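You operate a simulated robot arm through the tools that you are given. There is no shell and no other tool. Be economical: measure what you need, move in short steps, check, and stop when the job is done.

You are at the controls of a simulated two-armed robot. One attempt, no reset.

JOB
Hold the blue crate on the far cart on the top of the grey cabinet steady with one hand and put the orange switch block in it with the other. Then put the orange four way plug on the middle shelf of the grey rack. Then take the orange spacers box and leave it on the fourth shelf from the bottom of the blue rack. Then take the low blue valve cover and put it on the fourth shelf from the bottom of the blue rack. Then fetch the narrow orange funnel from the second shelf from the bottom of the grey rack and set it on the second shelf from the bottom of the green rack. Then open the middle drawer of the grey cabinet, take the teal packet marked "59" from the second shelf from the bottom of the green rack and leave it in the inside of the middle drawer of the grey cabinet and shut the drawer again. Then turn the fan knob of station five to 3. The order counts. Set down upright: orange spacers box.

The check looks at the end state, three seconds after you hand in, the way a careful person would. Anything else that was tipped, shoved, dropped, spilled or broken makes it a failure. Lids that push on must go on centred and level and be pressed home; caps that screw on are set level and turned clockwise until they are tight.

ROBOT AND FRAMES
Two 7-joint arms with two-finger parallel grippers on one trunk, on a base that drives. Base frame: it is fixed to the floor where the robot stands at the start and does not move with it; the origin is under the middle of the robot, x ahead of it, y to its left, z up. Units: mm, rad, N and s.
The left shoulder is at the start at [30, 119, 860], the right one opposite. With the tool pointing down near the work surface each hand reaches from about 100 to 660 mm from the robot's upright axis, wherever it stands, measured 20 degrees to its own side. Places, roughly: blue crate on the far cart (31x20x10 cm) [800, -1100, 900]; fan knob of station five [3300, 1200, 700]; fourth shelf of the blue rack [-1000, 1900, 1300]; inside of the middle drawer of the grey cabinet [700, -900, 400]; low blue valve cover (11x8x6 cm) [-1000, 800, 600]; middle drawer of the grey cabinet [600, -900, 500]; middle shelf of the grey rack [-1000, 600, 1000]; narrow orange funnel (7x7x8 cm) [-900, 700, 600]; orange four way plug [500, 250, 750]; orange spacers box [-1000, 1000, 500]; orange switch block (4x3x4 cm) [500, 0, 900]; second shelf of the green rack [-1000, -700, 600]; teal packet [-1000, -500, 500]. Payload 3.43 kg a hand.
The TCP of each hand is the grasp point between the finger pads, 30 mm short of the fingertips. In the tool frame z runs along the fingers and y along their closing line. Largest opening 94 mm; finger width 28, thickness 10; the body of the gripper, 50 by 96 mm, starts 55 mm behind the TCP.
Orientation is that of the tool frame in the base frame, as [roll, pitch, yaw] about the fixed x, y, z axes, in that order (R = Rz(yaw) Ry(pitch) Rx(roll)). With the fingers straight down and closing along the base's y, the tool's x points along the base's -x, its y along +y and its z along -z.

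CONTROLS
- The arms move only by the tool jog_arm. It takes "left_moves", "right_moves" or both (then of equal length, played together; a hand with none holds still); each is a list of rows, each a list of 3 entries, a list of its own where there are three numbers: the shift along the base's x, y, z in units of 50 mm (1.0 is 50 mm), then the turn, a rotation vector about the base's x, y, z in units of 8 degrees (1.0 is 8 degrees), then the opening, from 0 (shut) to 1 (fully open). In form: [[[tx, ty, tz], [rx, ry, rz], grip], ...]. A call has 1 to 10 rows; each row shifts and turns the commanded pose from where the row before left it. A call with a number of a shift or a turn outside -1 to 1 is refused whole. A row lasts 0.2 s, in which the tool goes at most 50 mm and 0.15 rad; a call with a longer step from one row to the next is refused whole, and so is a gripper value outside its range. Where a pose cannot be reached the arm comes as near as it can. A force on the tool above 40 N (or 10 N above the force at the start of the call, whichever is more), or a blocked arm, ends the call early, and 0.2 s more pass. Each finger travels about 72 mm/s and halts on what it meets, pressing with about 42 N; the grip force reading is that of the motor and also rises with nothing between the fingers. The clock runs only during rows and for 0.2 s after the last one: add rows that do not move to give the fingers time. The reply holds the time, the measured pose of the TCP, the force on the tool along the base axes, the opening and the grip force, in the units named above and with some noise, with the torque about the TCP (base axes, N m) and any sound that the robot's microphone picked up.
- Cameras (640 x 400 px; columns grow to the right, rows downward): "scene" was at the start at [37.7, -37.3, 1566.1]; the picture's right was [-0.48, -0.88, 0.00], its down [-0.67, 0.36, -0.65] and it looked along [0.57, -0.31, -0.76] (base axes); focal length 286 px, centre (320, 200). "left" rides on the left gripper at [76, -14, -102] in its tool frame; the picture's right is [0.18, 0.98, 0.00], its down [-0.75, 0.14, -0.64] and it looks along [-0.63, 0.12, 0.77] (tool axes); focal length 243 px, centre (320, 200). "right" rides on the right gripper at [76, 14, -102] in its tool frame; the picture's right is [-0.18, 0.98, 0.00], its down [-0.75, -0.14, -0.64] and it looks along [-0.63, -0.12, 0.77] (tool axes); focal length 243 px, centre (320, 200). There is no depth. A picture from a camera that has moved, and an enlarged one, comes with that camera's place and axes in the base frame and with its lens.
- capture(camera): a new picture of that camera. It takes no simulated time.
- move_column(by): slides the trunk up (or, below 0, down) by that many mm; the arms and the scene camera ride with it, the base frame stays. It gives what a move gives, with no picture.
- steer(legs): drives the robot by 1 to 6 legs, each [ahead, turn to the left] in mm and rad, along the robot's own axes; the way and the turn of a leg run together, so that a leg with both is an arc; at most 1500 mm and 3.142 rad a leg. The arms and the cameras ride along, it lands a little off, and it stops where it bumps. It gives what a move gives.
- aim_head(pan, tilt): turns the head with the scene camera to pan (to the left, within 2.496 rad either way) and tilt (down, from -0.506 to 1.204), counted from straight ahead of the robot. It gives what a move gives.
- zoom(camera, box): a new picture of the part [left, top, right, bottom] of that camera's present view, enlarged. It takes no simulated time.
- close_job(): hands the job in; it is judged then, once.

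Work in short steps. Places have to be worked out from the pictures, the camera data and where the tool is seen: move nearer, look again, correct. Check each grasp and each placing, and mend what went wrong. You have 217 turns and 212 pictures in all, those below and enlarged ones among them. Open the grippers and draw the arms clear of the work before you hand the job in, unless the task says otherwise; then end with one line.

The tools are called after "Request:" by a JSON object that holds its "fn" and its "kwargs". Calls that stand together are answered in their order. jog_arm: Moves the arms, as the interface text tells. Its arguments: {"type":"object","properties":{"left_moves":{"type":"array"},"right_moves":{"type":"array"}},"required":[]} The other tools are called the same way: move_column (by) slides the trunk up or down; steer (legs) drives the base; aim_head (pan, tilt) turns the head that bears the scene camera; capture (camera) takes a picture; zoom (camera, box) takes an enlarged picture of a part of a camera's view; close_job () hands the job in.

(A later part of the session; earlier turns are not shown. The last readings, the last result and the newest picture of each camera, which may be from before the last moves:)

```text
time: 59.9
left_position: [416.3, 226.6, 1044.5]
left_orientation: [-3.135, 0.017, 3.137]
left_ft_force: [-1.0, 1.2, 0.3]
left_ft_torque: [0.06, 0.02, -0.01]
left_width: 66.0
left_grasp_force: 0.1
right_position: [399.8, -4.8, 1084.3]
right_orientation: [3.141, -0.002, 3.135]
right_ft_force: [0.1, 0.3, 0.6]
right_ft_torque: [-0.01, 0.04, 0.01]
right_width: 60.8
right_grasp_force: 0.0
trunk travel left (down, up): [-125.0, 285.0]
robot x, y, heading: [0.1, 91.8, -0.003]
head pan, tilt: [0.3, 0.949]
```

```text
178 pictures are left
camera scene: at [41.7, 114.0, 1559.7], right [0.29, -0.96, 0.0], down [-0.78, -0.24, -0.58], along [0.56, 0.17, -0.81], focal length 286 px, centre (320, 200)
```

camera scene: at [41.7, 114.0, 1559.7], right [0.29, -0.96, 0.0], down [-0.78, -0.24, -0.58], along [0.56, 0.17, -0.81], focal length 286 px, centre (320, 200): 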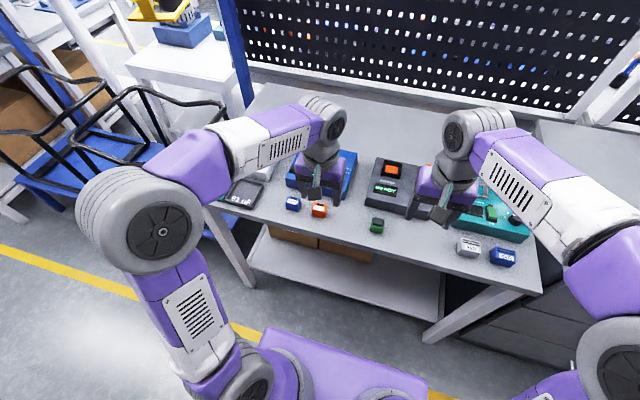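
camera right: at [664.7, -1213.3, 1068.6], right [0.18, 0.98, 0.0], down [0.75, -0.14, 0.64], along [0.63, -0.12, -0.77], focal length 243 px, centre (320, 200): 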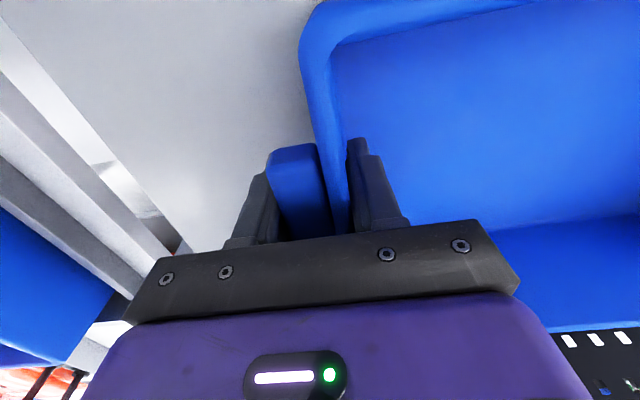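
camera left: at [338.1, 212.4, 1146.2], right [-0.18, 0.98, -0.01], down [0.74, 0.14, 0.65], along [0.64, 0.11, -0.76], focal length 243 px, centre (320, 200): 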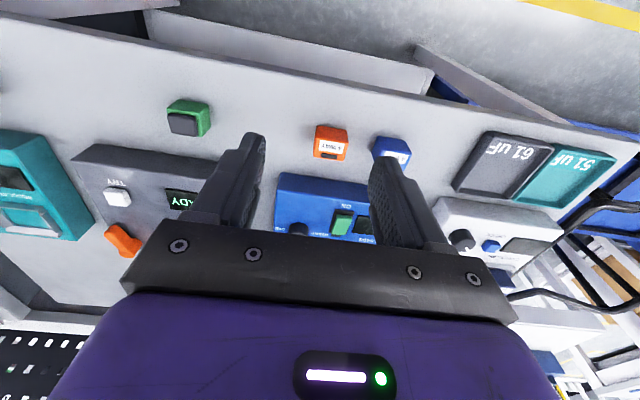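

Plug near [469, 246], square to the axes, ~29 mm gap to the blue one. I tilt the hand 45° forward (needed for the shelf) and approach above it.

Request:
{"fn": "jog_arm", "kwargs": {"left_moves": [[[0, 0.2, 0], [0, -0.94, 0], 0.65], [[0, 0.2, 0], [0, -0.94, 0], 0.65], [[0, 0, 0], [0, -0.94, 0], 0.65], [[0, 0, -0.3], [0, -0.94, 0], 0.65], [[0, 0, -0.3], [0, -0.94, 0], 0.65], [[0, 0, -0.3], [0, -0.94, 0], 0.65], [[0, 0, -0.8], [0, 0, 0], 0.65], [[0, 0, -0.7], [0, 0, 0], 0.65], [[0, 0, 0], [0, 0, 0], 0.65]]}}

Request:
{"fn": "capture", "kwargs": {"camera": "left"}}

Request:
{"fn": "zoom", "kwargs": {"camera": "scene", "box": [240, 130, 400, 230]}}

```text
time: 61.9
left_position: [419.3, 245.1, 925.6]
left_orientation: [-3.14, 0.802, 3.136]
left_ft_force: [0.5, -0.5, -0.4]
left_ft_torque: [0.01, 0.02, 0.0]
left_width: 61.2
left_grasp_force: 0.2
right_position: [399.6, -5.9, 1084.3]
right_orientation: [-3.141, -0.001, 3.134]
right_ft_force: [-0.3, -0.9, 0.4]
right_ft_torque: [0.01, 0.0, 0.01]
right_width: 61.0
right_grasp_force: 0.2
trunk travel left (down, up): [-125.0, 285.0]
robot x, y, heading: [3.0, 92.1, -0.006]
head pan, tilt: [0.3, 0.949]
```

```text
177 pictures are left
camera left: at [292.0, 232.0, 941.6], right [-0.12, 0.98, -0.13], down [0.06, 0.14, 0.99], along [0.99, 0.11, -0.08], focal length 243 px, centre (320, 200)
```

left: 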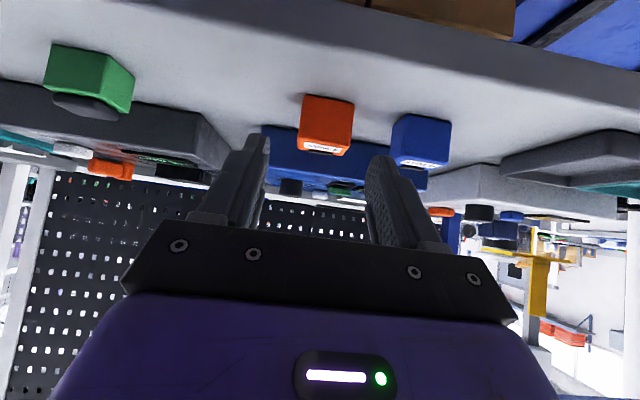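

```text
4.00 times, centred on (320, 180) of scene
camera zoom: at [41.3, 114.0, 1559.7], right [0.29, -0.96, 0.0], down [-0.78, -0.24, -0.58], along [0.56, 0.17, -0.81], focal length 1143 px, centre (320, 280)
```

zoom: 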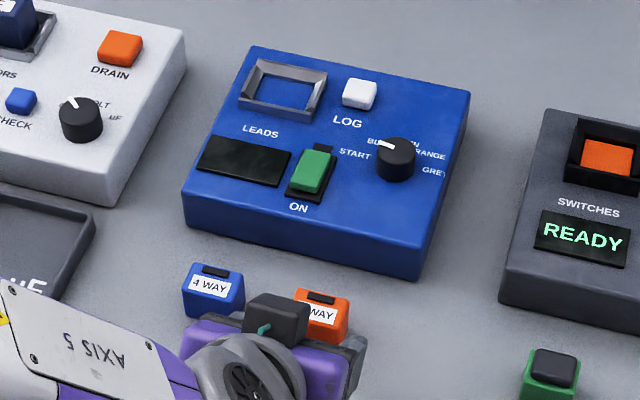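

Plug is centred between the fingers (y≈248). Approach along the tool axis and close.

Request:
{"fn": "jog_arm", "kwargs": {"left_moves": [[[0.45, 0.04, -0.4], [0, 0, 0], 0.65], [[0.45, 0, -0.38], [0, 0, 0], 0.65], [[0, 0, 0], [0, 0, 0], 0.65], [[0, 0, 0], [0, 0, 0], 0.25], [[0, 0, 0], [0, 0, 0], 0.25], [[0, 0, 0], [0, 0, 0], 0.25], [[0, 0, 0], [0, 0, 0], 0.25]]}}

Request:
{"fn": "capture", "kwargs": {"camera": "left"}}

```text
time: 63.5
left_position: [462.4, 248.7, 885.2]
left_orientation: [-3.14, 0.805, 3.134]
left_ft_force: [0.5, -0.6, 1.6]
left_ft_torque: [-0.02, -0.08, -0.02]
left_width: 38.8
left_grasp_force: 42.2
right_position: [400.5, -5.6, 1084.3]
right_orientation: [3.141, -0.003, 3.137]
right_ft_force: [0.1, -0.4, 0.5]
right_ft_torque: [-0.02, 0.05, -0.01]
right_width: 61.2
right_grasp_force: 0.1
trunk travel left (down, up): [-125.0, 285.0]
robot x, y, heading: [5.2, 93.8, -0.005]
head pan, tilt: [0.3, 0.949]
```

```text
175 pictures are left
camera left: at [334.7, 234.2, 902.0], right [-0.12, 0.98, -0.13], down [0.06, 0.14, 0.99], along [0.99, 0.11, -0.08], focal length 243 px, centre (320, 200)
```

left: 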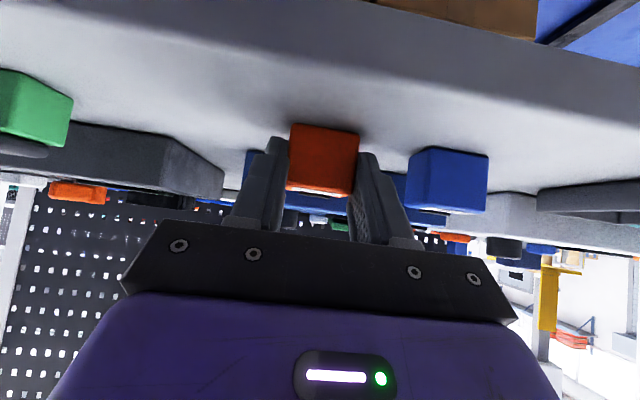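

Plug gripped (38.8 mm). Lift, retract both hands, then drive around to face the grey rack.

Request:
{"fn": "jog_arm", "kwargs": {"left_moves": [[[0, 0, 0.9], [0, 0, 0], 0.25], [[0, 0, 0.9], [0, 0, 0], 0.25], [[0, 0, 0.9], [0, 0, 0], 0.25], [[-0.7, 0, 0.6], [0, 0, 0], 0.25], [[-0.9, 0, 0.3], [0, 0, 0], 0.25], [[-0.9, 0, 0], [0, 0, 0], 0.25], [[-0.9, 0, 0], [0, 0, 0], 0.25]], "right_moves": [[[0, 0, 0], [0, 0, 0], 0.65], [[-0.9, 0, 0], [0, 0, 0], 0.65], [[-0.9, -0.2, 0], [0, 0, 0], 0.65], [[-0.9, -0.2, 0], [0, 0, 0], 0.65], [[0, 0, 0], [0, 0, 0], 0.65], [[0, 0, 0], [0, 0, 0], 0.65], [[0, 0, 0], [0, 0, 0], 0.65]]}}

Request:
{"fn": "steer", "kwargs": {"legs": [[0, 1.9], [960, 0], [0, 1.2416]]}}

Request:
{"fn": "aim_head", "kwargs": {"pan": 0.2, "tilt": 0.75}}

Request:
{"fn": "capture", "kwargs": {"camera": "scene"}}

```text
time: 65.1
left_position: [301.2, 245.9, 1080.5]
left_orientation: [-3.139, 0.8, 3.136]
left_ft_force: [-0.2, 0.3, 0.0]
left_ft_torque: [0.0, -0.01, -0.01]
left_width: 39.2
left_grasp_force: 41.9
left hand out of reach, approached as far as the arm can: row 7
right_position: [264.9, -24.4, 1082.9]
right_orientation: [3.14, -0.002, 3.135]
right_ft_force: [0.7, 0.3, 0.7]
right_ft_torque: [0.0, 0.0, 0.01]
right_width: 61.0
right_grasp_force: 0.0
trunk travel left (down, up): [-125.0, 285.0]
robot x, y, heading: [5.9, 92.5, -0.004]
head pan, tilt: [0.3, 0.949]
```

```text
time: 77.8
left_position: [-603.4, 854.2, 1080.4]
left_orientation: [-3.141, 0.802, 0.0]
left_ft_force: [0.0, 1.5, -1.4]
left_ft_torque: [-0.02, 0.01, 0.04]
left_width: 38.7
left_grasp_force: 42.3
right_position: [-568.8, 1124.8, 1083.4]
right_orientation: [3.141, -0.001, -0.001]
right_ft_force: [-0.1, 0.7, 0.4]
right_ft_torque: [0.0, 0.01, -0.01]
right_width: 61.3
right_grasp_force: 0.0
trunk travel left (down, up): [-125.0, 285.0]
robot x, y, heading: [-305.9, 1008.8, 3.14]
head pan, tilt: [0.3, 0.949]
```

```text
time: 78.5
left_position: [-602.0, 853.1, 1080.3]
left_orientation: [3.141, 0.8, -0.001]
left_ft_force: [0.4, 0.1, 0.2]
left_ft_torque: [-0.02, -0.02, 0.02]
left_width: 38.8
left_grasp_force: 41.9
right_position: [-568.8, 1125.3, 1084.1]
right_orientation: [-3.141, -0.001, -0.002]
right_ft_force: [0.0, 0.8, -0.5]
right_ft_torque: [-0.02, -0.01, 0.06]
right_width: 60.9
right_grasp_force: 0.0
trunk travel left (down, up): [-125.0, 285.0]
robot x, y, heading: [-305.4, 1010.7, 3.14]
head pan, tilt: [0.201, 0.75]
```

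```text
174 pictures are left
camera scene: at [-356.8, 991.6, 1575.2], right [-0.2, 0.98, 0.0], down [0.67, 0.14, -0.73], along [-0.72, -0.15, -0.68], focal length 286 px, centre (320, 200)
```

scene: 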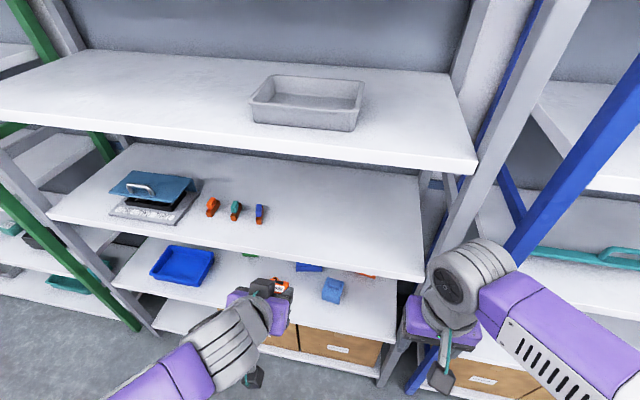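

Shelf front x≈−770, middle shelf z≈960–980, free spot around [−850, 885]. I move the plug in above it.

Request:
{"fn": "jog_arm", "kwargs": {"left_moves": [[[-0.8, 0.2, 0], [0, 0, 0], 0.25], [[-0.8, 0.2, 0], [0, 0, 0], 0.25], [[-0.9, 0.2, 0], [0, 0, 0], 0.25], [[-0.9, 0, -0.2], [0, 0, 0], 0.25], [[-0.8, 0, -0.2], [0, 0, 0], 0.25], [[-0.8, 0, 0], [0, 0, 0], 0.25], [[0, 0, 0], [0, 0, 0], 0.25]]}}

Request:
{"fn": "capture", "kwargs": {"camera": "left"}}

Request:
{"fn": "capture", "kwargs": {"camera": "scene"}}

```text
time: 80.1
left_position: [-853.1, 884.6, 1059.6]
left_orientation: [3.141, 0.802, -0.003]
left_ft_force: [0.2, 0.1, -0.1]
left_ft_torque: [0.0, 0.01, -0.02]
left_width: 39.2
left_grasp_force: 41.8
right_position: [-566.8, 1125.1, 1082.9]
right_orientation: [-3.141, 0.0, -0.003]
right_ft_force: [0.3, -0.2, -0.4]
right_ft_torque: [0.02, 0.01, -0.02]
right_width: 61.3
right_grasp_force: 0.1
trunk travel left (down, up): [-125.0, 285.0]
robot x, y, heading: [-304.6, 1011.4, 3.139]
head pan, tilt: [0.201, 0.75]
```

```text
173 pictures are left
camera left: at [-726.8, 898.5, 1076.9], right [0.13, -0.98, -0.13], down [-0.06, -0.14, 0.99], along [-0.99, -0.12, -0.08], focal length 243 px, centre (320, 200)
```

left: 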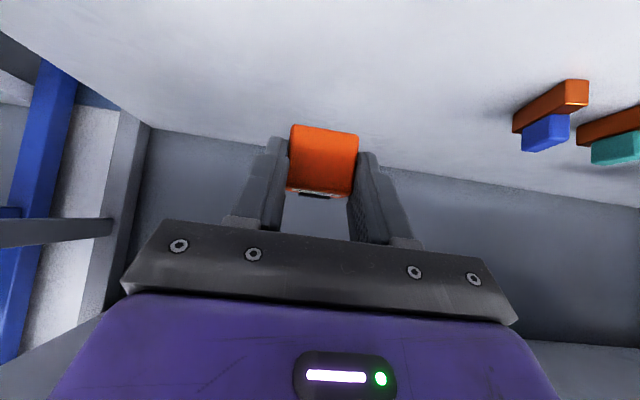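

```text
172 pictures are left
camera scene: at [-356.2, 991.6, 1575.3], right [-0.2, 0.98, 0.0], down [0.67, 0.14, -0.73], along [-0.72, -0.15, -0.68], focal length 286 px, centre (320, 200)
```

scene: 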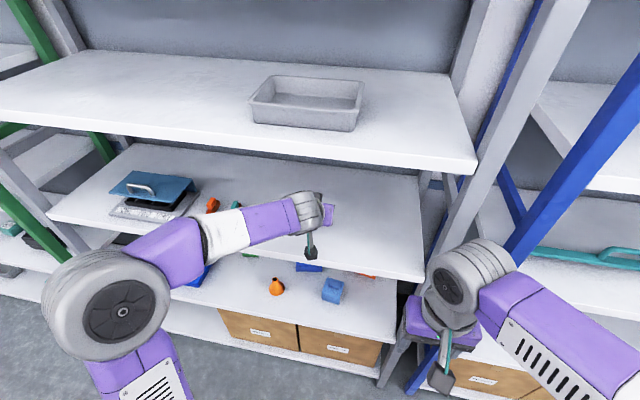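

Over free shelf space. Lower slowly until contact.

Request:
{"fn": "jog_arm", "kwargs": {"left_moves": [[[0, 0, -0.5], [0, 0, 0], 0.25], [[0, 0, -0.25], [0, 0, 0], 0.25], [[0, 0, -0.2], [0, 0, 0], 0.25], [[0, 0, -0.15], [0, 0, 0], 0.25], [[0, 0, -0.15], [0, 0, 0], 0.25], [[0, 0, -0.15], [0, 0, 0], 0.25], [[0, 0, -0.15], [0, 0, 0], 0.25], [[0, 0, -0.15], [0, 0, 0], 0.25]]}}

Request:
{"fn": "capture", "kwargs": {"camera": "left"}}

```text
time: 81.9
left_position: [-852.4, 884.1, 984.5]
left_orientation: [-3.139, 0.82, -0.001]
left_ft_force: [-0.7, -2.8, 36.9]
left_ft_torque: [-0.13, 0.36, 0.05]
left_width: 39.3
left_grasp_force: 42.2
right_position: [-565.6, 1125.6, 1086.2]
right_orientation: [-3.141, 0.002, -0.002]
right_ft_force: [0.7, -0.4, -0.2]
right_ft_torque: [0.01, 0.0, 0.0]
right_width: 61.0
right_grasp_force: 0.1
trunk travel left (down, up): [-125.0, 285.0]
robot x, y, heading: [-307.4, 1010.0, -3.142]
head pan, tilt: [0.201, 0.75]
```

```text
171 pictures are left
camera left: at [-726.6, 898.1, 998.2], right [0.12, -0.98, -0.14], down [-0.05, -0.14, 0.99], along [-0.99, -0.12, -0.06], focal length 243 px, centre (320, 200)
```

left: 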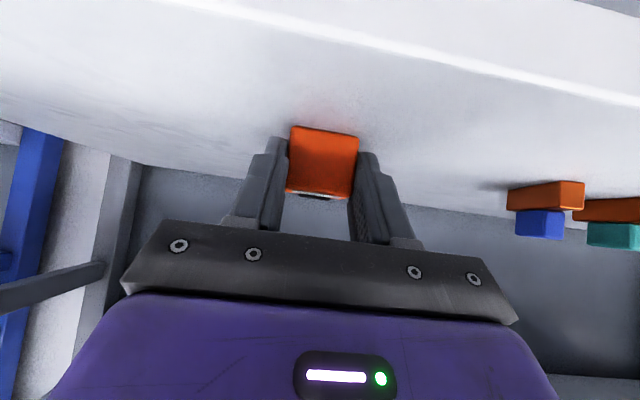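

Contact at TCP z≈984 → shelf z≈950. Release and back out along the tool axis.

Request:
{"fn": "jog_arm", "kwargs": {"left_moves": [[[0, 0, 0.04], [0, 0, 0], 0.25], [[0, 0, 0], [0, 0, 0], 0.5], [[0, 0, 0], [0, 0, 0], 0.65], [[0, 0, 0], [0, 0, 0], 0.65], [[0.4, 0, 0.4], [0, 0, 0], 0.65], [[0.5, 0, 0.5], [0, 0, 0], 0.65], [[0.8, 0, 0.3], [0, 0, 0], 0.65], [[0.9, 0, 0], [0, 0, 0], 0.65], [[0.9, 0, 0], [0, 0, 0], 0.65]]}}

Request:
{"fn": "capture", "kwargs": {"camera": "left"}}

Request:
{"fn": "capture", "kwargs": {"camera": "scene"}}

```text
time: 83.9
left_position: [-676.1, 885.3, 1038.6]
left_orientation: [-3.141, 0.804, -0.001]
left_ft_force: [-0.2, 0.7, 0.2]
left_ft_torque: [0.02, -0.03, 0.0]
left_width: 61.0
left_grasp_force: 0.0
right_position: [-568.5, 1124.7, 1083.1]
right_orientation: [3.14, 0.001, -0.004]
right_ft_force: [-0.4, 0.2, 0.1]
right_ft_torque: [0.03, -0.01, 0.03]
right_width: 60.9
right_grasp_force: 0.0
trunk travel left (down, up): [-125.0, 285.0]
robot x, y, heading: [-301.6, 1005.8, 3.141]
head pan, tilt: [0.201, 0.75]
```

```text
170 pictures are left
camera left: at [-550.3, 899.0, 1055.8], right [0.13, -0.98, -0.13], down [-0.06, -0.14, 0.99], along [-0.99, -0.12, -0.08], focal length 243 px, centre (320, 200)
```

left: 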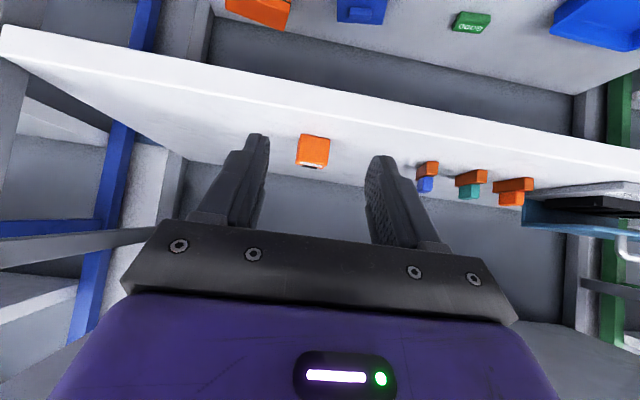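

```text
169 pictures are left
camera scene: at [-355.3, 991.5, 1575.3], right [-0.2, 0.98, 0.0], down [0.67, 0.14, -0.73], along [-0.72, -0.15, -0.68], focal length 286 px, centre (320, 200)
```

scene: 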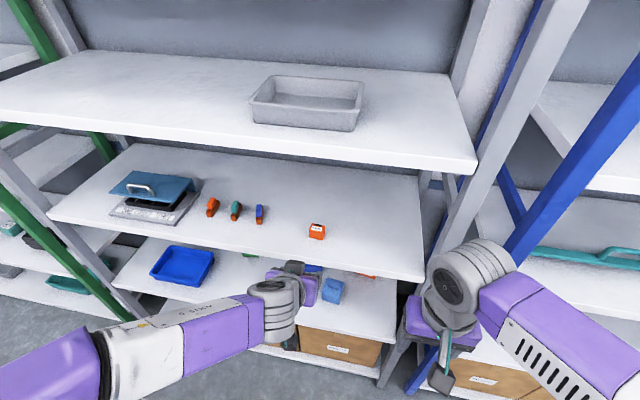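

Plug is placed upright on the middle shelf. Next I lower the left hand in front of the second shelf to look at its items (at this tilt its camera looks level).

Request:
{"fn": "jog_arm", "kwargs": {"left_moves": [[[0.9, 0, -0.2], [0, 0, 0], 0.65], [[0.4, 0, -0.9], [0, 0, 0], 0.65], [[0, 0, -0.9], [0, 0, 0], 0.65], [[0, 0, -0.9], [0, 0, 0], 0.65], [[0, 0, -0.9], [0, 0, 0], 0.65], [[0, 0, -0.9], [0, 0, 0], 0.65], [[0, 0, -0.9], [0, 0, 0], 0.65]]}}

Request:
{"fn": "capture", "kwargs": {"camera": "left"}}

```text
time: 85.5
left_position: [-714.0, 921.4, 824.0]
left_orientation: [-3.136, 0.803, 0.002]
left_ft_force: [0.4, -0.6, -0.3]
left_ft_torque: [-0.03, 0.0, -0.03]
left_width: 61.0
left_grasp_force: 0.1
left hand out of reach, approached as far as the arm can: row 1, 2, 3, 4, 5, 6
right_position: [-568.9, 1125.6, 1083.3]
right_orientation: [-3.141, -0.002, -0.004]
right_ft_force: [0.5, -0.5, -0.3]
right_ft_torque: [-0.01, -0.04, -0.05]
right_width: 61.0
right_grasp_force: 0.1
trunk travel left (down, up): [-125.0, 285.0]
robot x, y, heading: [-304.6, 1009.3, -3.143]
head pan, tilt: [0.201, 0.75]
```

```text
168 pictures are left
camera left: at [-588.0, 935.2, 842.0], right [0.13, -0.98, -0.13], down [-0.06, -0.14, 0.99], along [-0.99, -0.12, -0.08], focal length 243 px, centre (320, 200)
```

left: 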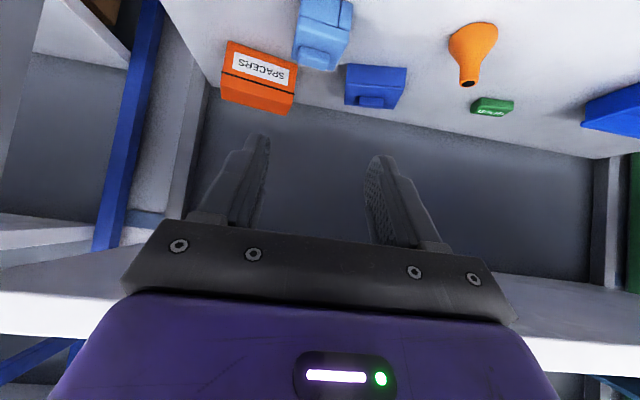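

Clear view: spacers box ≈[−956, 1009], dark blue cover ≈[−940, 832], light blue one nearer ≈[−843, 926], funnel beyond. I zoom for details.

Request:
{"fn": "zoom", "kwargs": {"camera": "left", "box": [200, 0, 440, 150]}}

Request:
{"fn": "zoom", "kwargs": {"camera": "scene", "box": [230, 230, 430, 355]}}

```text
2.67 times, centred on (320, 75) of left
camera zoom: at [-588.0, 935.2, 842.0], right [0.13, -0.98, -0.13], down [-0.06, -0.14, 0.99], along [-0.99, -0.12, -0.08], focal length 647 px, centre (320, 533)
```

zoom: 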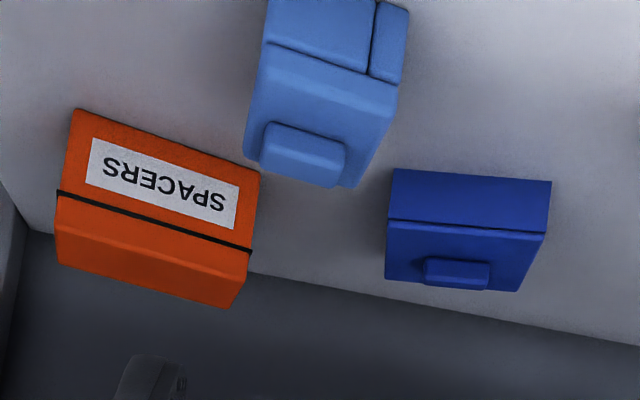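

```text
3.20 times, centred on (330, 292) of scene
camera zoom: at [-357.7, 991.1, 1575.1], right [-0.2, 0.98, 0.0], down [0.67, 0.14, -0.73], along [-0.72, -0.15, -0.68], focal length 914 px, centre (288, -96)
```

zoom: 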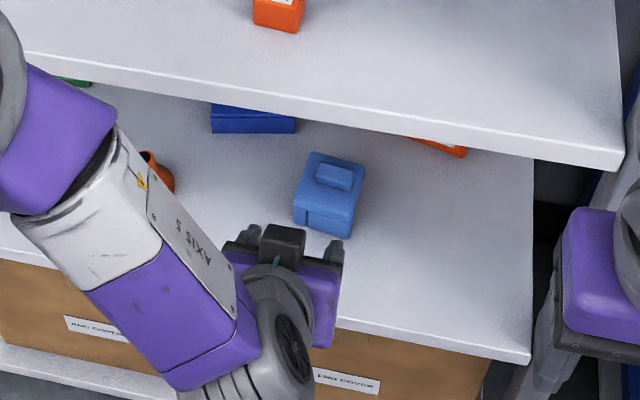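

Spacers box front face ≈105 mm wide, yawed ~12°; too wide for a straight pinch if it's not shallower. I move closer for a better look at its depth and height.

Request:
{"fn": "jog_arm", "kwargs": {"left_moves": [[[0, 0.3, -0.6], [0, 0, 0], 0.65], [[-0.6, 0.4, -0.4], [0, 0, 0], 0.65], [[-0.7, 0.4, 0], [0, 0, 0], 0.65], [[-0.7, 0.2, 0], [0, 0, 0], 0.65], [[0, 0, 0], [0, 0, 0], 0.65]]}}

Request:
{"fn": "capture", "kwargs": {"camera": "left"}}

```text
time: 86.7
left_position: [-813.3, 988.6, 775.8]
left_orientation: [3.141, 0.802, -0.001]
left_ft_force: [-0.9, 0.1, -0.5]
left_ft_torque: [-0.01, 0.03, -0.02]
left_width: 61.1
left_grasp_force: 0.0
right_position: [-567.7, 1125.5, 1083.6]
right_orientation: [-3.14, -0.001, -0.002]
right_ft_force: [0.1, 0.3, 0.1]
right_ft_torque: [0.05, -0.01, 0.01]
right_width: 60.8
right_grasp_force: 0.1
trunk travel left (down, up): [-125.0, 285.0]
robot x, y, heading: [-303.6, 1008.7, 3.14]
head pan, tilt: [0.201, 0.75]
```

```text
165 pictures are left
camera left: at [-687.6, 1001.5, 792.5], right [0.13, -0.98, -0.13], down [-0.06, -0.14, 0.99], along [-0.99, -0.12, -0.08], focal length 243 px, centre (320, 200)
```

left: 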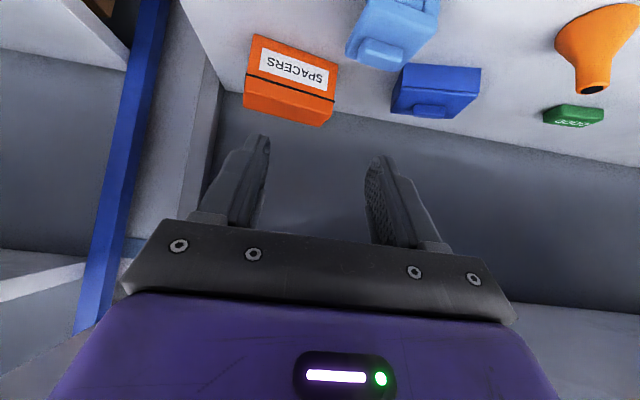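

Triangulating the two views gives shelf 2 at z≈550 (box front ≈130 mm wide at x≈−1030). Zoom to see its depth.

Request:
{"fn": "zoom", "kwargs": {"camera": "left", "box": [230, 20, 390, 120]}}

Request:
{"fn": "zoom", "kwargs": {"camera": "left", "box": [340, 0, 500, 130]}}

```text
4.00 times, centred on (310, 70) of left
camera zoom: at [-687.6, 1001.5, 792.5], right [0.13, -0.98, -0.13], down [-0.06, -0.14, 0.99], along [-0.99, -0.12, -0.08], focal length 970 px, centre (360, 720)
```

zoom: 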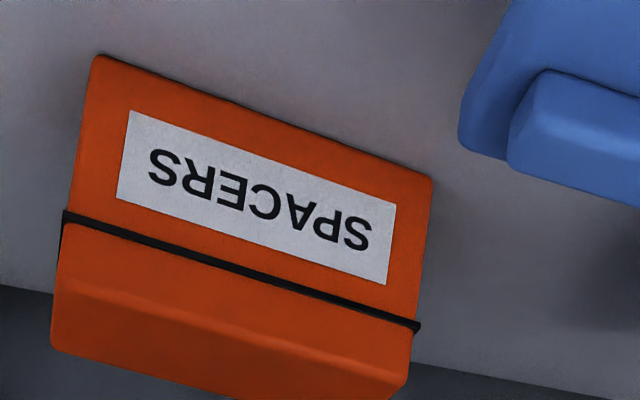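

```text
3.08 times, centred on (420, 65) of left
camera zoom: at [-687.6, 1001.5, 792.5], right [0.13, -0.98, -0.13], down [-0.06, -0.14, 0.99], along [-0.99, -0.12, -0.08], focal length 746 px, centre (12, 615)
```

zoom: 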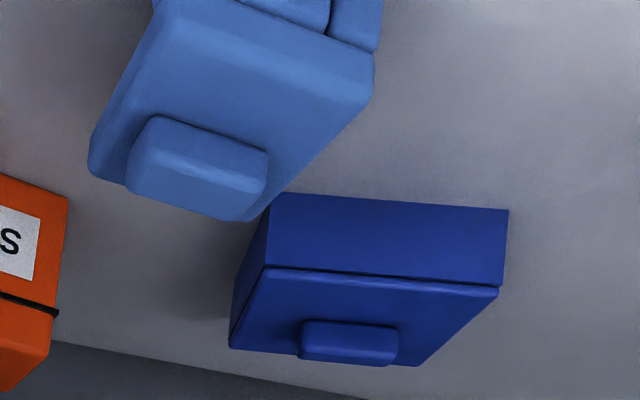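

Spacers box ≈130×60×75 mm at centre ≈[−1063, 1028], front normal ≈(0.98,−0.18). I'll pinch it front-to-back from above with the tool vertical. First withdraw the left hand and bring it vertical.

Request:
{"fn": "jog_arm", "kwargs": {"left_moves": [[[0.6, -0.4, 0.4], [0, 0, 0], 0.65], [[0.7, -0.6, 0.3], [0, 0, 0], 0.65], [[0.7, -0.5, 0.5], [0, 0, 0], 0.65], [[0.2, -0.4, 0.8], [0, 0, 0], 0.65], [[0, 0, 0.9], [0, 0, 0], 0.65], [[0, 0, 0.9], [0, -0.94, 0], 0.8], [[0, 0, 0.9], [0, -0.94, 0], 0.9], [[0, 0, 0], [0, -0.94, 0], 1], [[0, 0, 0], [0, -0.94, 0], 1], [[0, 0, 0], [0, -0.94, 0], 1]]}}

Request:
{"fn": "jog_arm", "kwargs": {"left_moves": [[[0, 0, 0], [0, -0.94, 0], 1], [[0, 0, 0], [0, 0, 0.95], 1], [[0, 0, 0], [0, 0, 0.95], 1], [[0, 0, 0], [0, 0, 0.95], 1], [[0, 0, 0], [0, 0, 0.95], 1], [[0, 0, 0], [0, 0, 0.95], 1], [[0, 0, 0], [0, 0, 0.95], 1], [[0, 0, 0], [0, 0, 0.95], 1], [[0, 0, 0], [0, 0, 0.95], 1], [[0, 0, 0], [0, 0, 0.95], 1]]}}

```text
time: 88.9
left_position: [-721.6, 896.4, 1011.4]
left_orientation: [-3.138, 0.143, -0.001]
left_ft_force: [0.0, -0.1, 0.2]
left_ft_torque: [0.04, -0.03, -0.02]
left_width: 94.1
left_grasp_force: 0.0
left hand out of reach, approached as far as the arm can: row 4
right_position: [-569.4, 1125.3, 1083.6]
right_orientation: [3.142, -0.001, -0.002]
right_ft_force: [0.3, -0.4, -0.6]
right_ft_torque: [-0.03, -0.01, 0.04]
right_width: 61.0
right_grasp_force: 0.1
trunk travel left (down, up): [-125.0, 285.0]
robot x, y, heading: [-304.1, 1008.3, -3.147]
head pan, tilt: [0.201, 0.75]
```

```text
time: 91.1
left_position: [-722.0, 896.2, 1012.3]
left_orientation: [-3.141, 0.015, 1.196]
left_ft_force: [-0.5, -1.3, 0.2]
left_ft_torque: [0.02, -0.03, -0.02]
left_width: 94.1
left_grasp_force: 0.0
right_position: [-569.8, 1125.3, 1083.7]
right_orientation: [-3.141, -0.003, -0.003]
right_ft_force: [0.8, 0.3, -0.4]
right_ft_torque: [-0.05, -0.01, -0.02]
right_width: 61.3
right_grasp_force: 0.0
trunk travel left (down, up): [-125.0, 285.0]
robot x, y, heading: [-306.1, 1009.1, 3.14]
head pan, tilt: [0.201, 0.75]
```

Vertical now, yaw 1.196 (needs ≈1.389). Now reposition the base: back off, shift to y≈1170, and lower the trunk.

Request:
{"fn": "steer", "kwargs": {"legs": [[-250, 0], [0, -0.6], [285, 0], [0, 0.6]]}}

Request:
{"fn": "jog_arm", "kwargs": {"left_moves": [[[0.5, 0, 0], [0, 0, 0.7], 1], [[0.5, 0, 0], [0, 0, 0.68], 1], [[0.3, 0, 0], [0, 0, 0], 1]]}}

Request:
{"fn": "move_column", "kwargs": {"by": -120}}

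Request:
{"fn": "capture", "kwargs": {"camera": "scene"}}

```text
time: 97.9
left_position: [-706.8, 1057.6, 1012.0]
left_orientation: [-3.14, 0.013, 1.194]
left_ft_force: [0.2, -1.2, -0.1]
left_ft_torque: [-0.03, -0.01, 0.0]
left_width: 93.9
left_grasp_force: 0.0
right_position: [-555.0, 1287.9, 1081.8]
right_orientation: [-3.141, -0.003, -0.001]
right_ft_force: [-0.4, 0.4, -0.3]
right_ft_torque: [0.01, -0.03, 0.04]
right_width: 60.8
right_grasp_force: 0.0
trunk travel left (down, up): [-125.0, 285.0]
robot x, y, heading: [-294.8, 1172.0, -3.144]
head pan, tilt: [0.201, 0.75]
```

```text
time: 98.7
left_position: [-641.5, 1057.8, 1011.1]
left_orientation: [-3.14, 0.014, 1.388]
left_ft_force: [-0.8, -0.5, -0.5]
left_ft_torque: [0.0, 0.0, -0.03]
left_width: 93.8
left_grasp_force: 0.0
right_position: [-555.2, 1288.2, 1082.6]
right_orientation: [3.14, 0.0, 0.0]
right_ft_force: [-0.6, 0.3, -0.3]
right_ft_torque: [-0.01, -0.01, -0.02]
right_width: 61.4
right_grasp_force: 0.1
trunk travel left (down, up): [-125.0, 285.0]
robot x, y, heading: [-290.4, 1174.7, -3.143]
head pan, tilt: [0.201, 0.75]
```

```text
time: 100.2
left_position: [-641.7, 1057.6, 893.2]
left_orientation: [-3.141, 0.014, 1.388]
left_ft_force: [-0.2, 1.0, 0.4]
left_ft_torque: [0.0, -0.01, -0.04]
left_width: 94.2
left_grasp_force: 0.2
right_position: [-553.7, 1288.8, 963.8]
right_orientation: [-3.142, -0.001, -0.002]
right_ft_force: [0.1, 0.2, -0.4]
right_ft_torque: [-0.04, 0.02, 0.0]
right_width: 61.2
right_grasp_force: 0.1
trunk travel left (down, up): [-5.0, 405.0]
robot x, y, heading: [-289.5, 1169.1, -3.142]
head pan, tilt: [0.201, 0.75]
```

```text
162 pictures are left
camera scene: at [-342.5, 1154.6, 1455.4], right [-0.2, 0.98, 0.0], down [0.67, 0.14, -0.73], along [-0.72, -0.15, -0.68], focal length 286 px, centre (320, 200)
```

scene: 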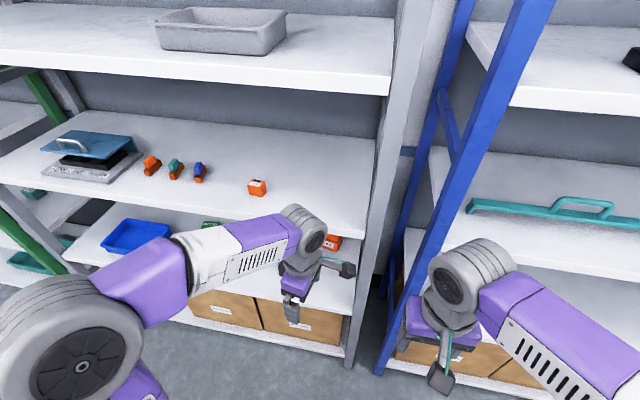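

To fit under the shelf (hand is ~285 mm tall), I lean the tool 45° sideways (fingers toward +y) while still pinching front-to-back. Rotate outside the rack first.

Request:
{"fn": "jog_arm", "kwargs": {"left_moves": [[[0, 0, 0], [0.923, -0.169, 0], 1], [[0, 0, 0], [0.923, -0.169, 0], 1], [[0, 0, 0], [0.923, -0.169, 0], 1], [[0, 0, 0], [0.923, -0.169, 0], 1], [[0, 0, 0], [0.923, -0.169, 0], 1], [[0, 0, 0], [0.923, -0.169, 0], 1], [[0, 0, -0.8], [0, 0, 0], 1], [[0, 0, -0.8], [0, 0, 0], 1], [[0, 0, -0.8], [0, 0, 0], 1], [[0, 0, -0.8], [0, 0, 0], 1]]}}

Request:
{"fn": "capture", "kwargs": {"camera": "left"}}

Request:
{"fn": "capture", "kwargs": {"camera": "scene"}}

```text
time: 102.4
left_position: [-641.0, 1059.1, 730.9]
left_orientation: [-3.138, -0.772, 1.385]
left_ft_force: [-0.5, -1.0, 0.0]
left_ft_torque: [0.03, 0.03, 0.05]
left_width: 93.9
left_grasp_force: 0.1
right_position: [-553.9, 1289.0, 963.9]
right_orientation: [3.141, -0.002, 0.001]
right_ft_force: [-0.4, -0.2, -0.2]
right_ft_torque: [-0.04, 0.01, -0.02]
right_width: 61.0
right_grasp_force: 0.1
trunk travel left (down, up): [-5.0, 405.0]
robot x, y, heading: [-292.3, 1169.0, -3.142]
head pan, tilt: [0.201, 0.75]
```

```text
161 pictures are left
camera left: at [-658.7, 1043.7, 858.0], right [0.99, -0.05, 0.13], down [-0.04, -1.0, -0.07], along [0.13, 0.06, -0.99], focal length 243 px, centre (320, 200)
```

left: 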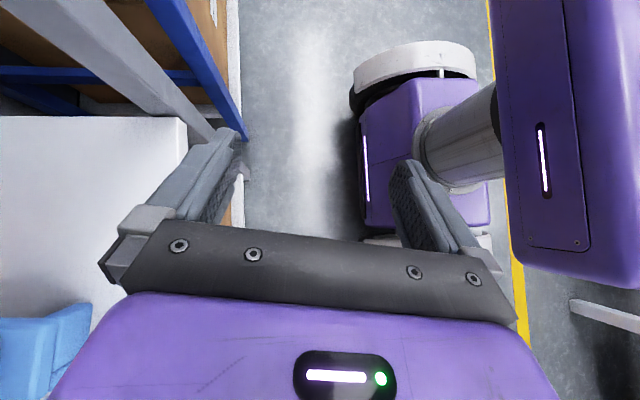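

```text
160 pictures are left
camera scene: at [-342.9, 1154.4, 1455.2], right [-0.2, 0.98, 0.0], down [0.67, 0.14, -0.73], along [-0.72, -0.15, -0.68], focal length 286 px, centre (320, 200)
```

scene: 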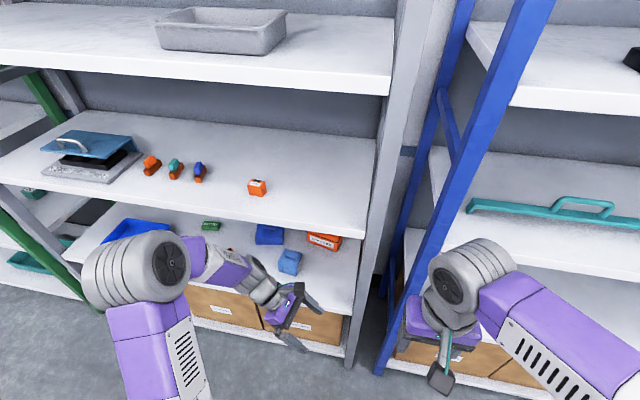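

Scene view now confirms box at ≈[−1038 front, 1021]. I lower the hand below the shelf lip and extend the arm first (so the elbow drops), then will drive in.

Request:
{"fn": "jog_arm", "kwargs": {"left_moves": [[[0, 0, -0.6], [0, 0, 0], 1], [[0, 0, -0.5], [0, 0, 0], 1], [[-0.8, -0.1, 0], [0, 0, 0], 1], [[-0.8, -0.1, 0], [0, 0, 0], 1], [[-0.8, -0.1, 0], [0, 0, 0], 1], [[-0.8, -0.1, 0], [0, 0, 0], 1]]}}

Request:
{"fn": "capture", "kwargs": {"camera": "scene"}}

Request:
{"fn": "capture", "kwargs": {"camera": "left"}}

```text
time: 103.8
left_position: [-802.6, 1037.6, 677.7]
left_orientation: [-3.14, -0.77, 1.388]
left_ft_force: [-1.1, -0.2, -0.2]
left_ft_torque: [0.04, 0.03, 0.03]
left_width: 93.9
left_grasp_force: 0.1
right_position: [-554.6, 1288.5, 963.7]
right_orientation: [-3.142, -0.003, 0.001]
right_ft_force: [0.5, 0.4, -0.9]
right_ft_torque: [-0.02, 0.02, 0.0]
right_width: 61.3
right_grasp_force: 0.0
trunk travel left (down, up): [-5.0, 405.0]
robot x, y, heading: [-289.4, 1167.3, -3.143]
head pan, tilt: [0.201, 0.75]
```

```text
159 pictures are left
camera scene: at [-342.9, 1154.6, 1455.2], right [-0.2, 0.98, 0.0], down [0.67, 0.14, -0.73], along [-0.72, -0.15, -0.68], focal length 286 px, centre (320, 200)
```

scene: 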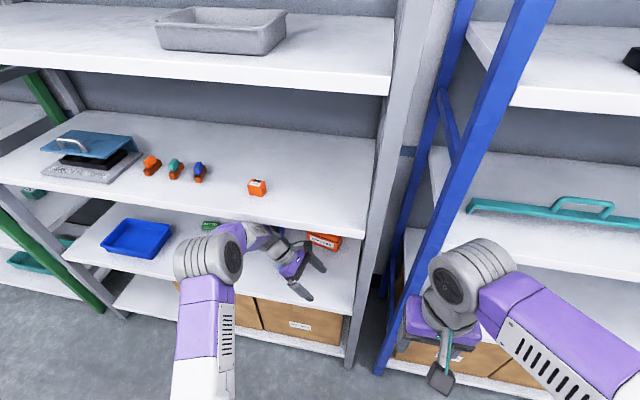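

```text
158 pictures are left
camera left: at [-819.9, 1023.6, 804.4], right [0.99, -0.05, 0.13], down [-0.04, -1.0, -0.07], along [0.13, 0.06, -0.99], focal length 243 px, centre (320, 200)
```

left: 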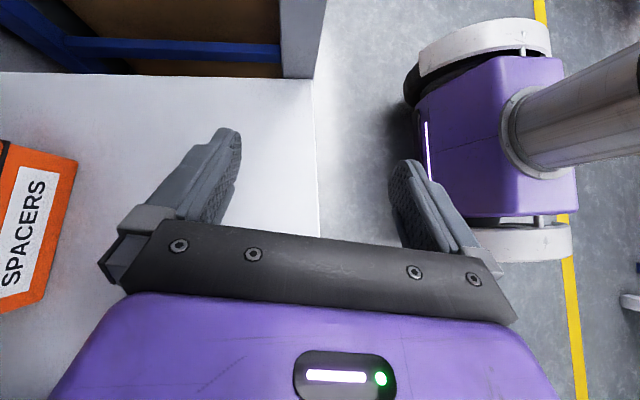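

The wrist camera sees the box from above. Extend further toward the reach limit.

Request:
{"fn": "jog_arm", "kwargs": {"left_moves": [[[-0.8, 0, 0], [0, 0, 0], 1], [[-0.7, 0, 0], [0, 0, 0], 1], [[-0.5, 0, 0], [0, 0, 0], 1], [[0, 0, 0], [0, 0, 0], 1]]}}

Request:
{"fn": "capture", "kwargs": {"camera": "scene"}}

Request:
{"fn": "capture", "kwargs": {"camera": "left"}}

```text
time: 104.8
left_position: [-904.3, 1037.2, 680.1]
left_orientation: [-3.134, -0.773, 1.383]
left_ft_force: [-0.2, -1.2, 0.1]
left_ft_torque: [0.01, -0.02, -0.02]
left_width: 94.2
left_grasp_force: 0.1
right_position: [-556.5, 1286.8, 963.2]
right_orientation: [3.141, -0.001, 0.001]
right_ft_force: [-0.1, -0.4, 1.1]
right_ft_torque: [0.04, -0.03, -0.01]
right_width: 60.9
right_grasp_force: 0.0
trunk travel left (down, up): [-5.0, 405.0]
robot x, y, heading: [-292.5, 1169.4, 3.134]
head pan, tilt: [0.201, 0.75]
```

```text
157 pictures are left
camera scene: at [-344.1, 1154.1, 1455.7], right [-0.2, 0.98, 0.0], down [0.67, 0.14, -0.73], along [-0.72, -0.14, -0.68], focal length 286 px, centre (320, 200)
```

scene: 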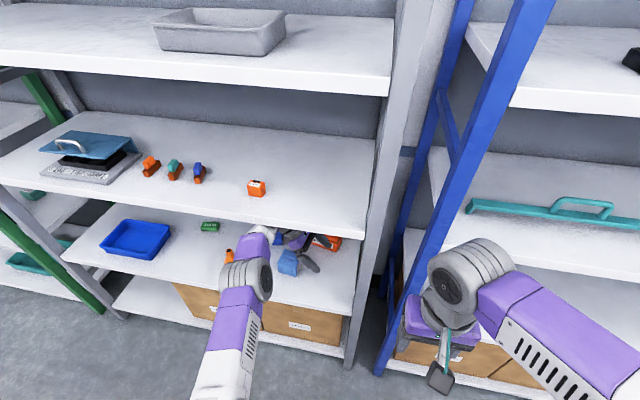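

```text
156 pictures are left
camera left: at [-920.6, 1023.2, 807.3], right [0.99, -0.05, 0.12], down [-0.04, -1.0, -0.07], along [0.13, 0.06, -0.99], focal length 243 px, centre (320, 200)
```

left: 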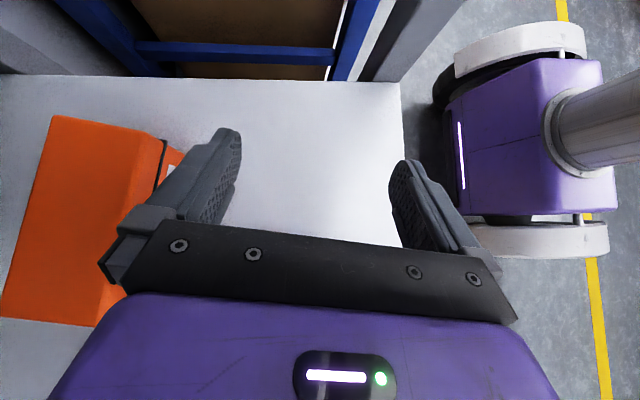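

Box top from above: centre ≈[−1060, 1028], yaw 10.5° as assumed. Arm is straight with low elbow; drive 100 mm in and check.

Request:
{"fn": "steer", "kwargs": {"legs": [[100, 0.005]]}}

Request:
{"fn": "capture", "kwargs": {"camera": "left"}}

Request:
{"fn": "capture", "kwargs": {"camera": "scene"}}

```text
time: 105.7
left_position: [-934.0, 1035.2, 657.4]
left_orientation: [3.089, -0.786, 1.43]
left_ft_force: [-0.4, 0.1, 1.1]
left_ft_torque: [-0.02, -0.06, 0.02]
left_width: 93.9
left_grasp_force: 0.1
right_position: [-598.8, 1286.4, 963.6]
right_orientation: [-3.14, 0.001, 0.006]
right_ft_force: [0.0, -0.1, 0.4]
right_ft_torque: [0.01, 0.03, 0.0]
right_width: 61.4
right_grasp_force: 0.1
trunk travel left (down, up): [-5.0, 405.0]
robot x, y, heading: [-333.9, 1172.9, -3.129]
head pan, tilt: [0.201, 0.75]
stopped in leg 1: the robot was blocked; the commanded pose is now the measured one
```

```text
155 pictures are left
camera left: at [-956.8, 1020.6, 783.9], right [0.98, -0.04, 0.17], down [-0.03, -1.0, -0.07], along [0.17, 0.07, -0.98], focal length 243 px, centre (320, 200)
```

left: 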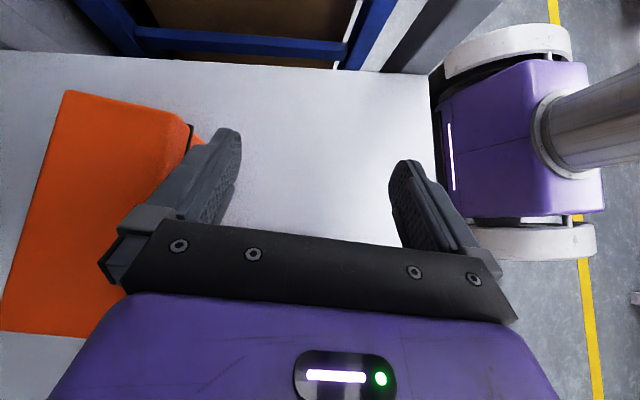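

```text
154 pictures are left
camera scene: at [-385.9, 1154.8, 1455.6], right [-0.21, 0.98, 0.0], down [0.67, 0.14, -0.73], along [-0.72, -0.15, -0.68], focal length 286 px, centre (320, 200)
```

scene: 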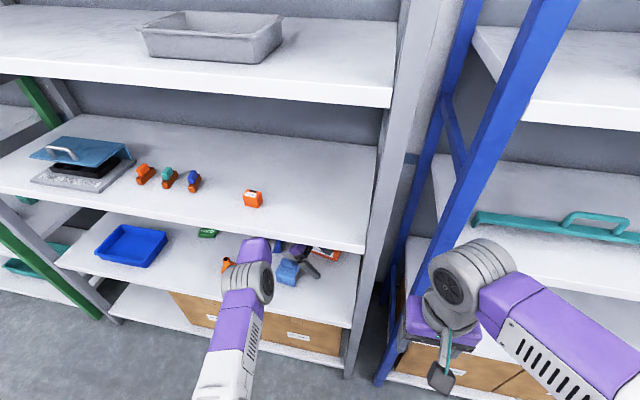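

The forearm met the middle shelf's lip (elbow too high). I back out, and will come again from y≈1000 with the arm nearly straight so it stays low.

Request:
{"fn": "steer", "kwargs": {"legs": [[-250, 0]]}}

Request:
{"fn": "capture", "kwargs": {"camera": "scene"}}

```text
time: 107.5
left_position: [-685.4, 1038.3, 658.0]
left_orientation: [3.09, -0.784, 1.427]
left_ft_force: [-0.2, 0.0, 0.0]
left_ft_torque: [0.01, 0.02, 0.06]
left_width: 94.1
left_grasp_force: 0.1
right_position: [-349.5, 1288.4, 963.9]
right_orientation: [3.141, -0.002, 0.004]
right_ft_force: [-0.2, 0.8, -0.1]
right_ft_torque: [0.01, 0.0, 0.04]
right_width: 61.0
right_grasp_force: 0.1
trunk travel left (down, up): [-5.0, 405.0]
robot x, y, heading: [-86.1, 1174.7, -3.131]
head pan, tilt: [0.201, 0.75]
```

```text
153 pictures are left
camera scene: at [-137.0, 1156.9, 1455.3], right [-0.21, 0.98, 0.0], down [0.67, 0.14, -0.73], along [-0.72, -0.15, -0.68], focal length 286 px, centre (320, 200)
```

scene: 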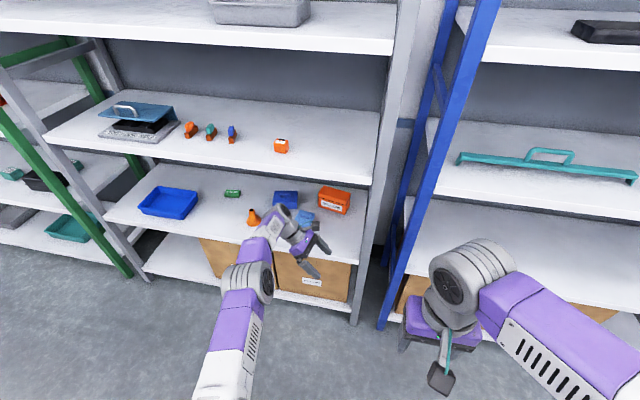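

Nothing disturbed. I retract the hand, fix its tilt and lean it further (60°) to lower the wrist, then shift the base to y≈952.

Request:
{"fn": "jog_arm", "kwargs": {"left_moves": [[[0.9, 0, 0.2], [0.05, 0.26, 0], 1], [[0.9, 0, 0.2], [0.923, -0.169, 0], 1], [[0.9, 0, 0], [0.923, -0.169, 0], 1], [[0.9, 0, 0], [0, 0, 0], 1], [[0, 0, 0], [0, 0, 0], 1]]}}

Request:
{"fn": "steer", "kwargs": {"legs": [[0, 1.0], [265, 0], [0, -1.0]]}}

Request:
{"fn": "capture", "kwargs": {"camera": "scene"}}

```text
time: 108.7
left_position: [-507.7, 1040.3, 677.3]
left_orientation: [3.14, -1.048, 1.389]
left_ft_force: [-0.1, 0.6, 0.2]
left_ft_torque: [-0.01, -0.02, 0.02]
left_width: 94.1
left_grasp_force: 0.1
right_position: [-350.9, 1289.5, 963.7]
right_orientation: [3.141, -0.001, 0.002]
right_ft_force: [-0.6, -0.8, 0.3]
right_ft_torque: [-0.01, -0.01, 0.01]
right_width: 61.0
right_grasp_force: 0.2
trunk travel left (down, up): [-5.0, 405.0]
robot x, y, heading: [-84.9, 1172.8, -3.132]
head pan, tilt: [0.201, 0.75]
```

```text
time: 115.7
left_position: [-646.5, 815.7, 677.5]
left_orientation: [3.14, -1.047, 1.395]
left_ft_force: [0.2, -0.7, 1.1]
left_ft_torque: [0.05, 0.0, 0.0]
left_width: 94.0
left_grasp_force: 0.0
right_position: [-489.2, 1065.2, 963.4]
right_orientation: [3.141, -0.001, 0.006]
right_ft_force: [-1.0, 0.6, 0.3]
right_ft_torque: [-0.01, 0.02, 0.02]
right_width: 61.2
right_grasp_force: 0.2
trunk travel left (down, up): [-5.0, 405.0]
robot x, y, heading: [-225.0, 947.8, -3.132]
head pan, tilt: [0.201, 0.75]
```

```text
152 pictures are left
camera scene: at [-276.5, 932.9, 1455.2], right [-0.21, 0.98, 0.0], down [0.67, 0.14, -0.73], along [-0.72, -0.15, -0.68], focal length 286 px, centre (320, 200)
```

scene: 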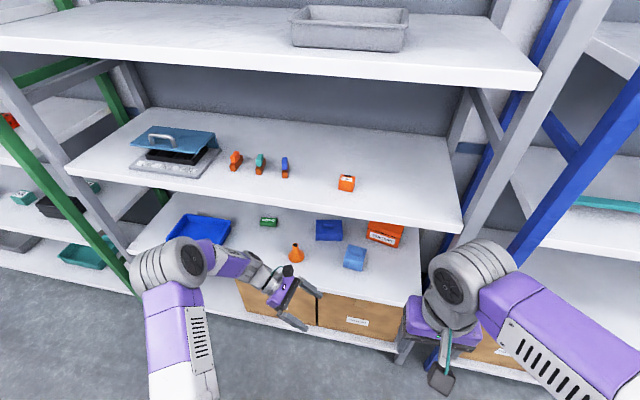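

Good view, items untouched. Move the left hand to y≈1030 in front of the shelf, then extend in.

Request:
{"fn": "jog_arm", "kwargs": {"left_moves": [[[0, 0.9, 0], [0, 0, 0], 1], [[0, 0.9, 0], [0, 0, 0], 1], [[0, 0.9, 0], [0, 0, 0], 1], [[0, 0.9, 0], [0, 0, 0], 1], [[-0.6, 0.65, -0.1], [0, 0, 0], 1], [[-0.8, 0, -0.1], [0, 0, 0], 1], [[-0.9, 0, 0], [0, 0, 0], 1], [[-0.9, 0, 0], [0, 0, 0], 1], [[-0.9, 0, 0], [0, 0, 0], 1], [[-0.8, 0, 0], [0, 0, 0], 1]]}}

Request:
{"fn": "capture", "kwargs": {"camera": "scene"}}

Request:
{"fn": "capture", "kwargs": {"camera": "left"}}

```text
time: 117.9
left_position: [-831.0, 1022.7, 671.0]
left_orientation: [3.135, -1.046, 1.397]
left_ft_force: [0.2, 0.2, -0.8]
left_ft_torque: [0.01, 0.02, -0.01]
left_width: 94.0
left_grasp_force: 0.1
left hand out of reach, approached as far as the arm can: row 9, 10
right_position: [-489.2, 1064.0, 962.6]
right_orientation: [3.141, 0.001, 0.006]
right_ft_force: [0.1, -0.9, -0.6]
right_ft_torque: [-0.01, -0.05, 0.01]
right_width: 60.9
right_grasp_force: 0.1
trunk travel left (down, up): [-5.0, 405.0]
robot x, y, heading: [-225.2, 950.0, -3.13]
head pan, tilt: [0.201, 0.75]
```

```text
151 pictures are left
camera scene: at [-276.9, 933.2, 1455.2], right [-0.21, 0.98, 0.0], down [0.67, 0.14, -0.73], along [-0.71, -0.15, -0.68], focal length 286 px, centre (320, 200)
```

scene: 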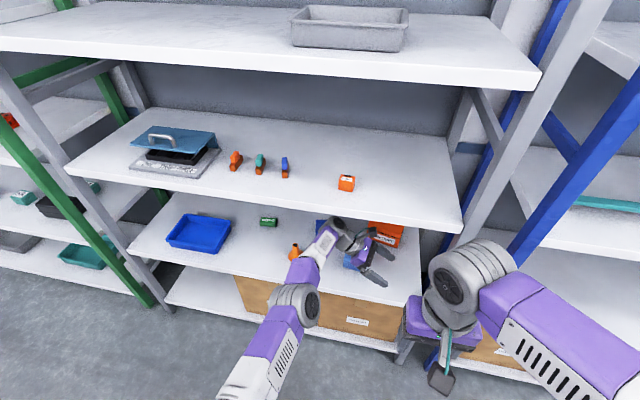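

```text
150 pictures are left
camera left: at [-854.9, 975.2, 788.9], right [0.98, -0.08, 0.16], down [-0.03, -0.94, -0.33], along [0.18, 0.32, -0.93], focal length 243 px, centre (320, 200)
```

left: 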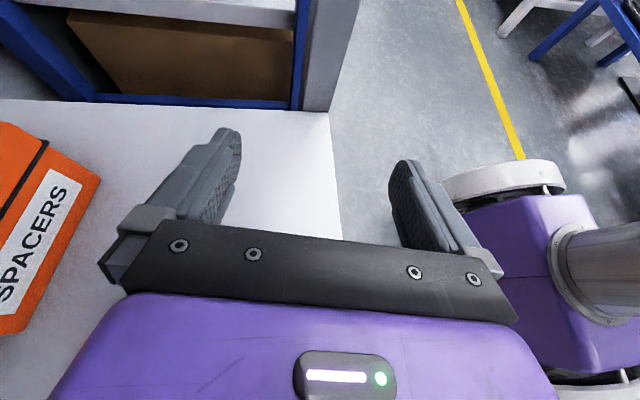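

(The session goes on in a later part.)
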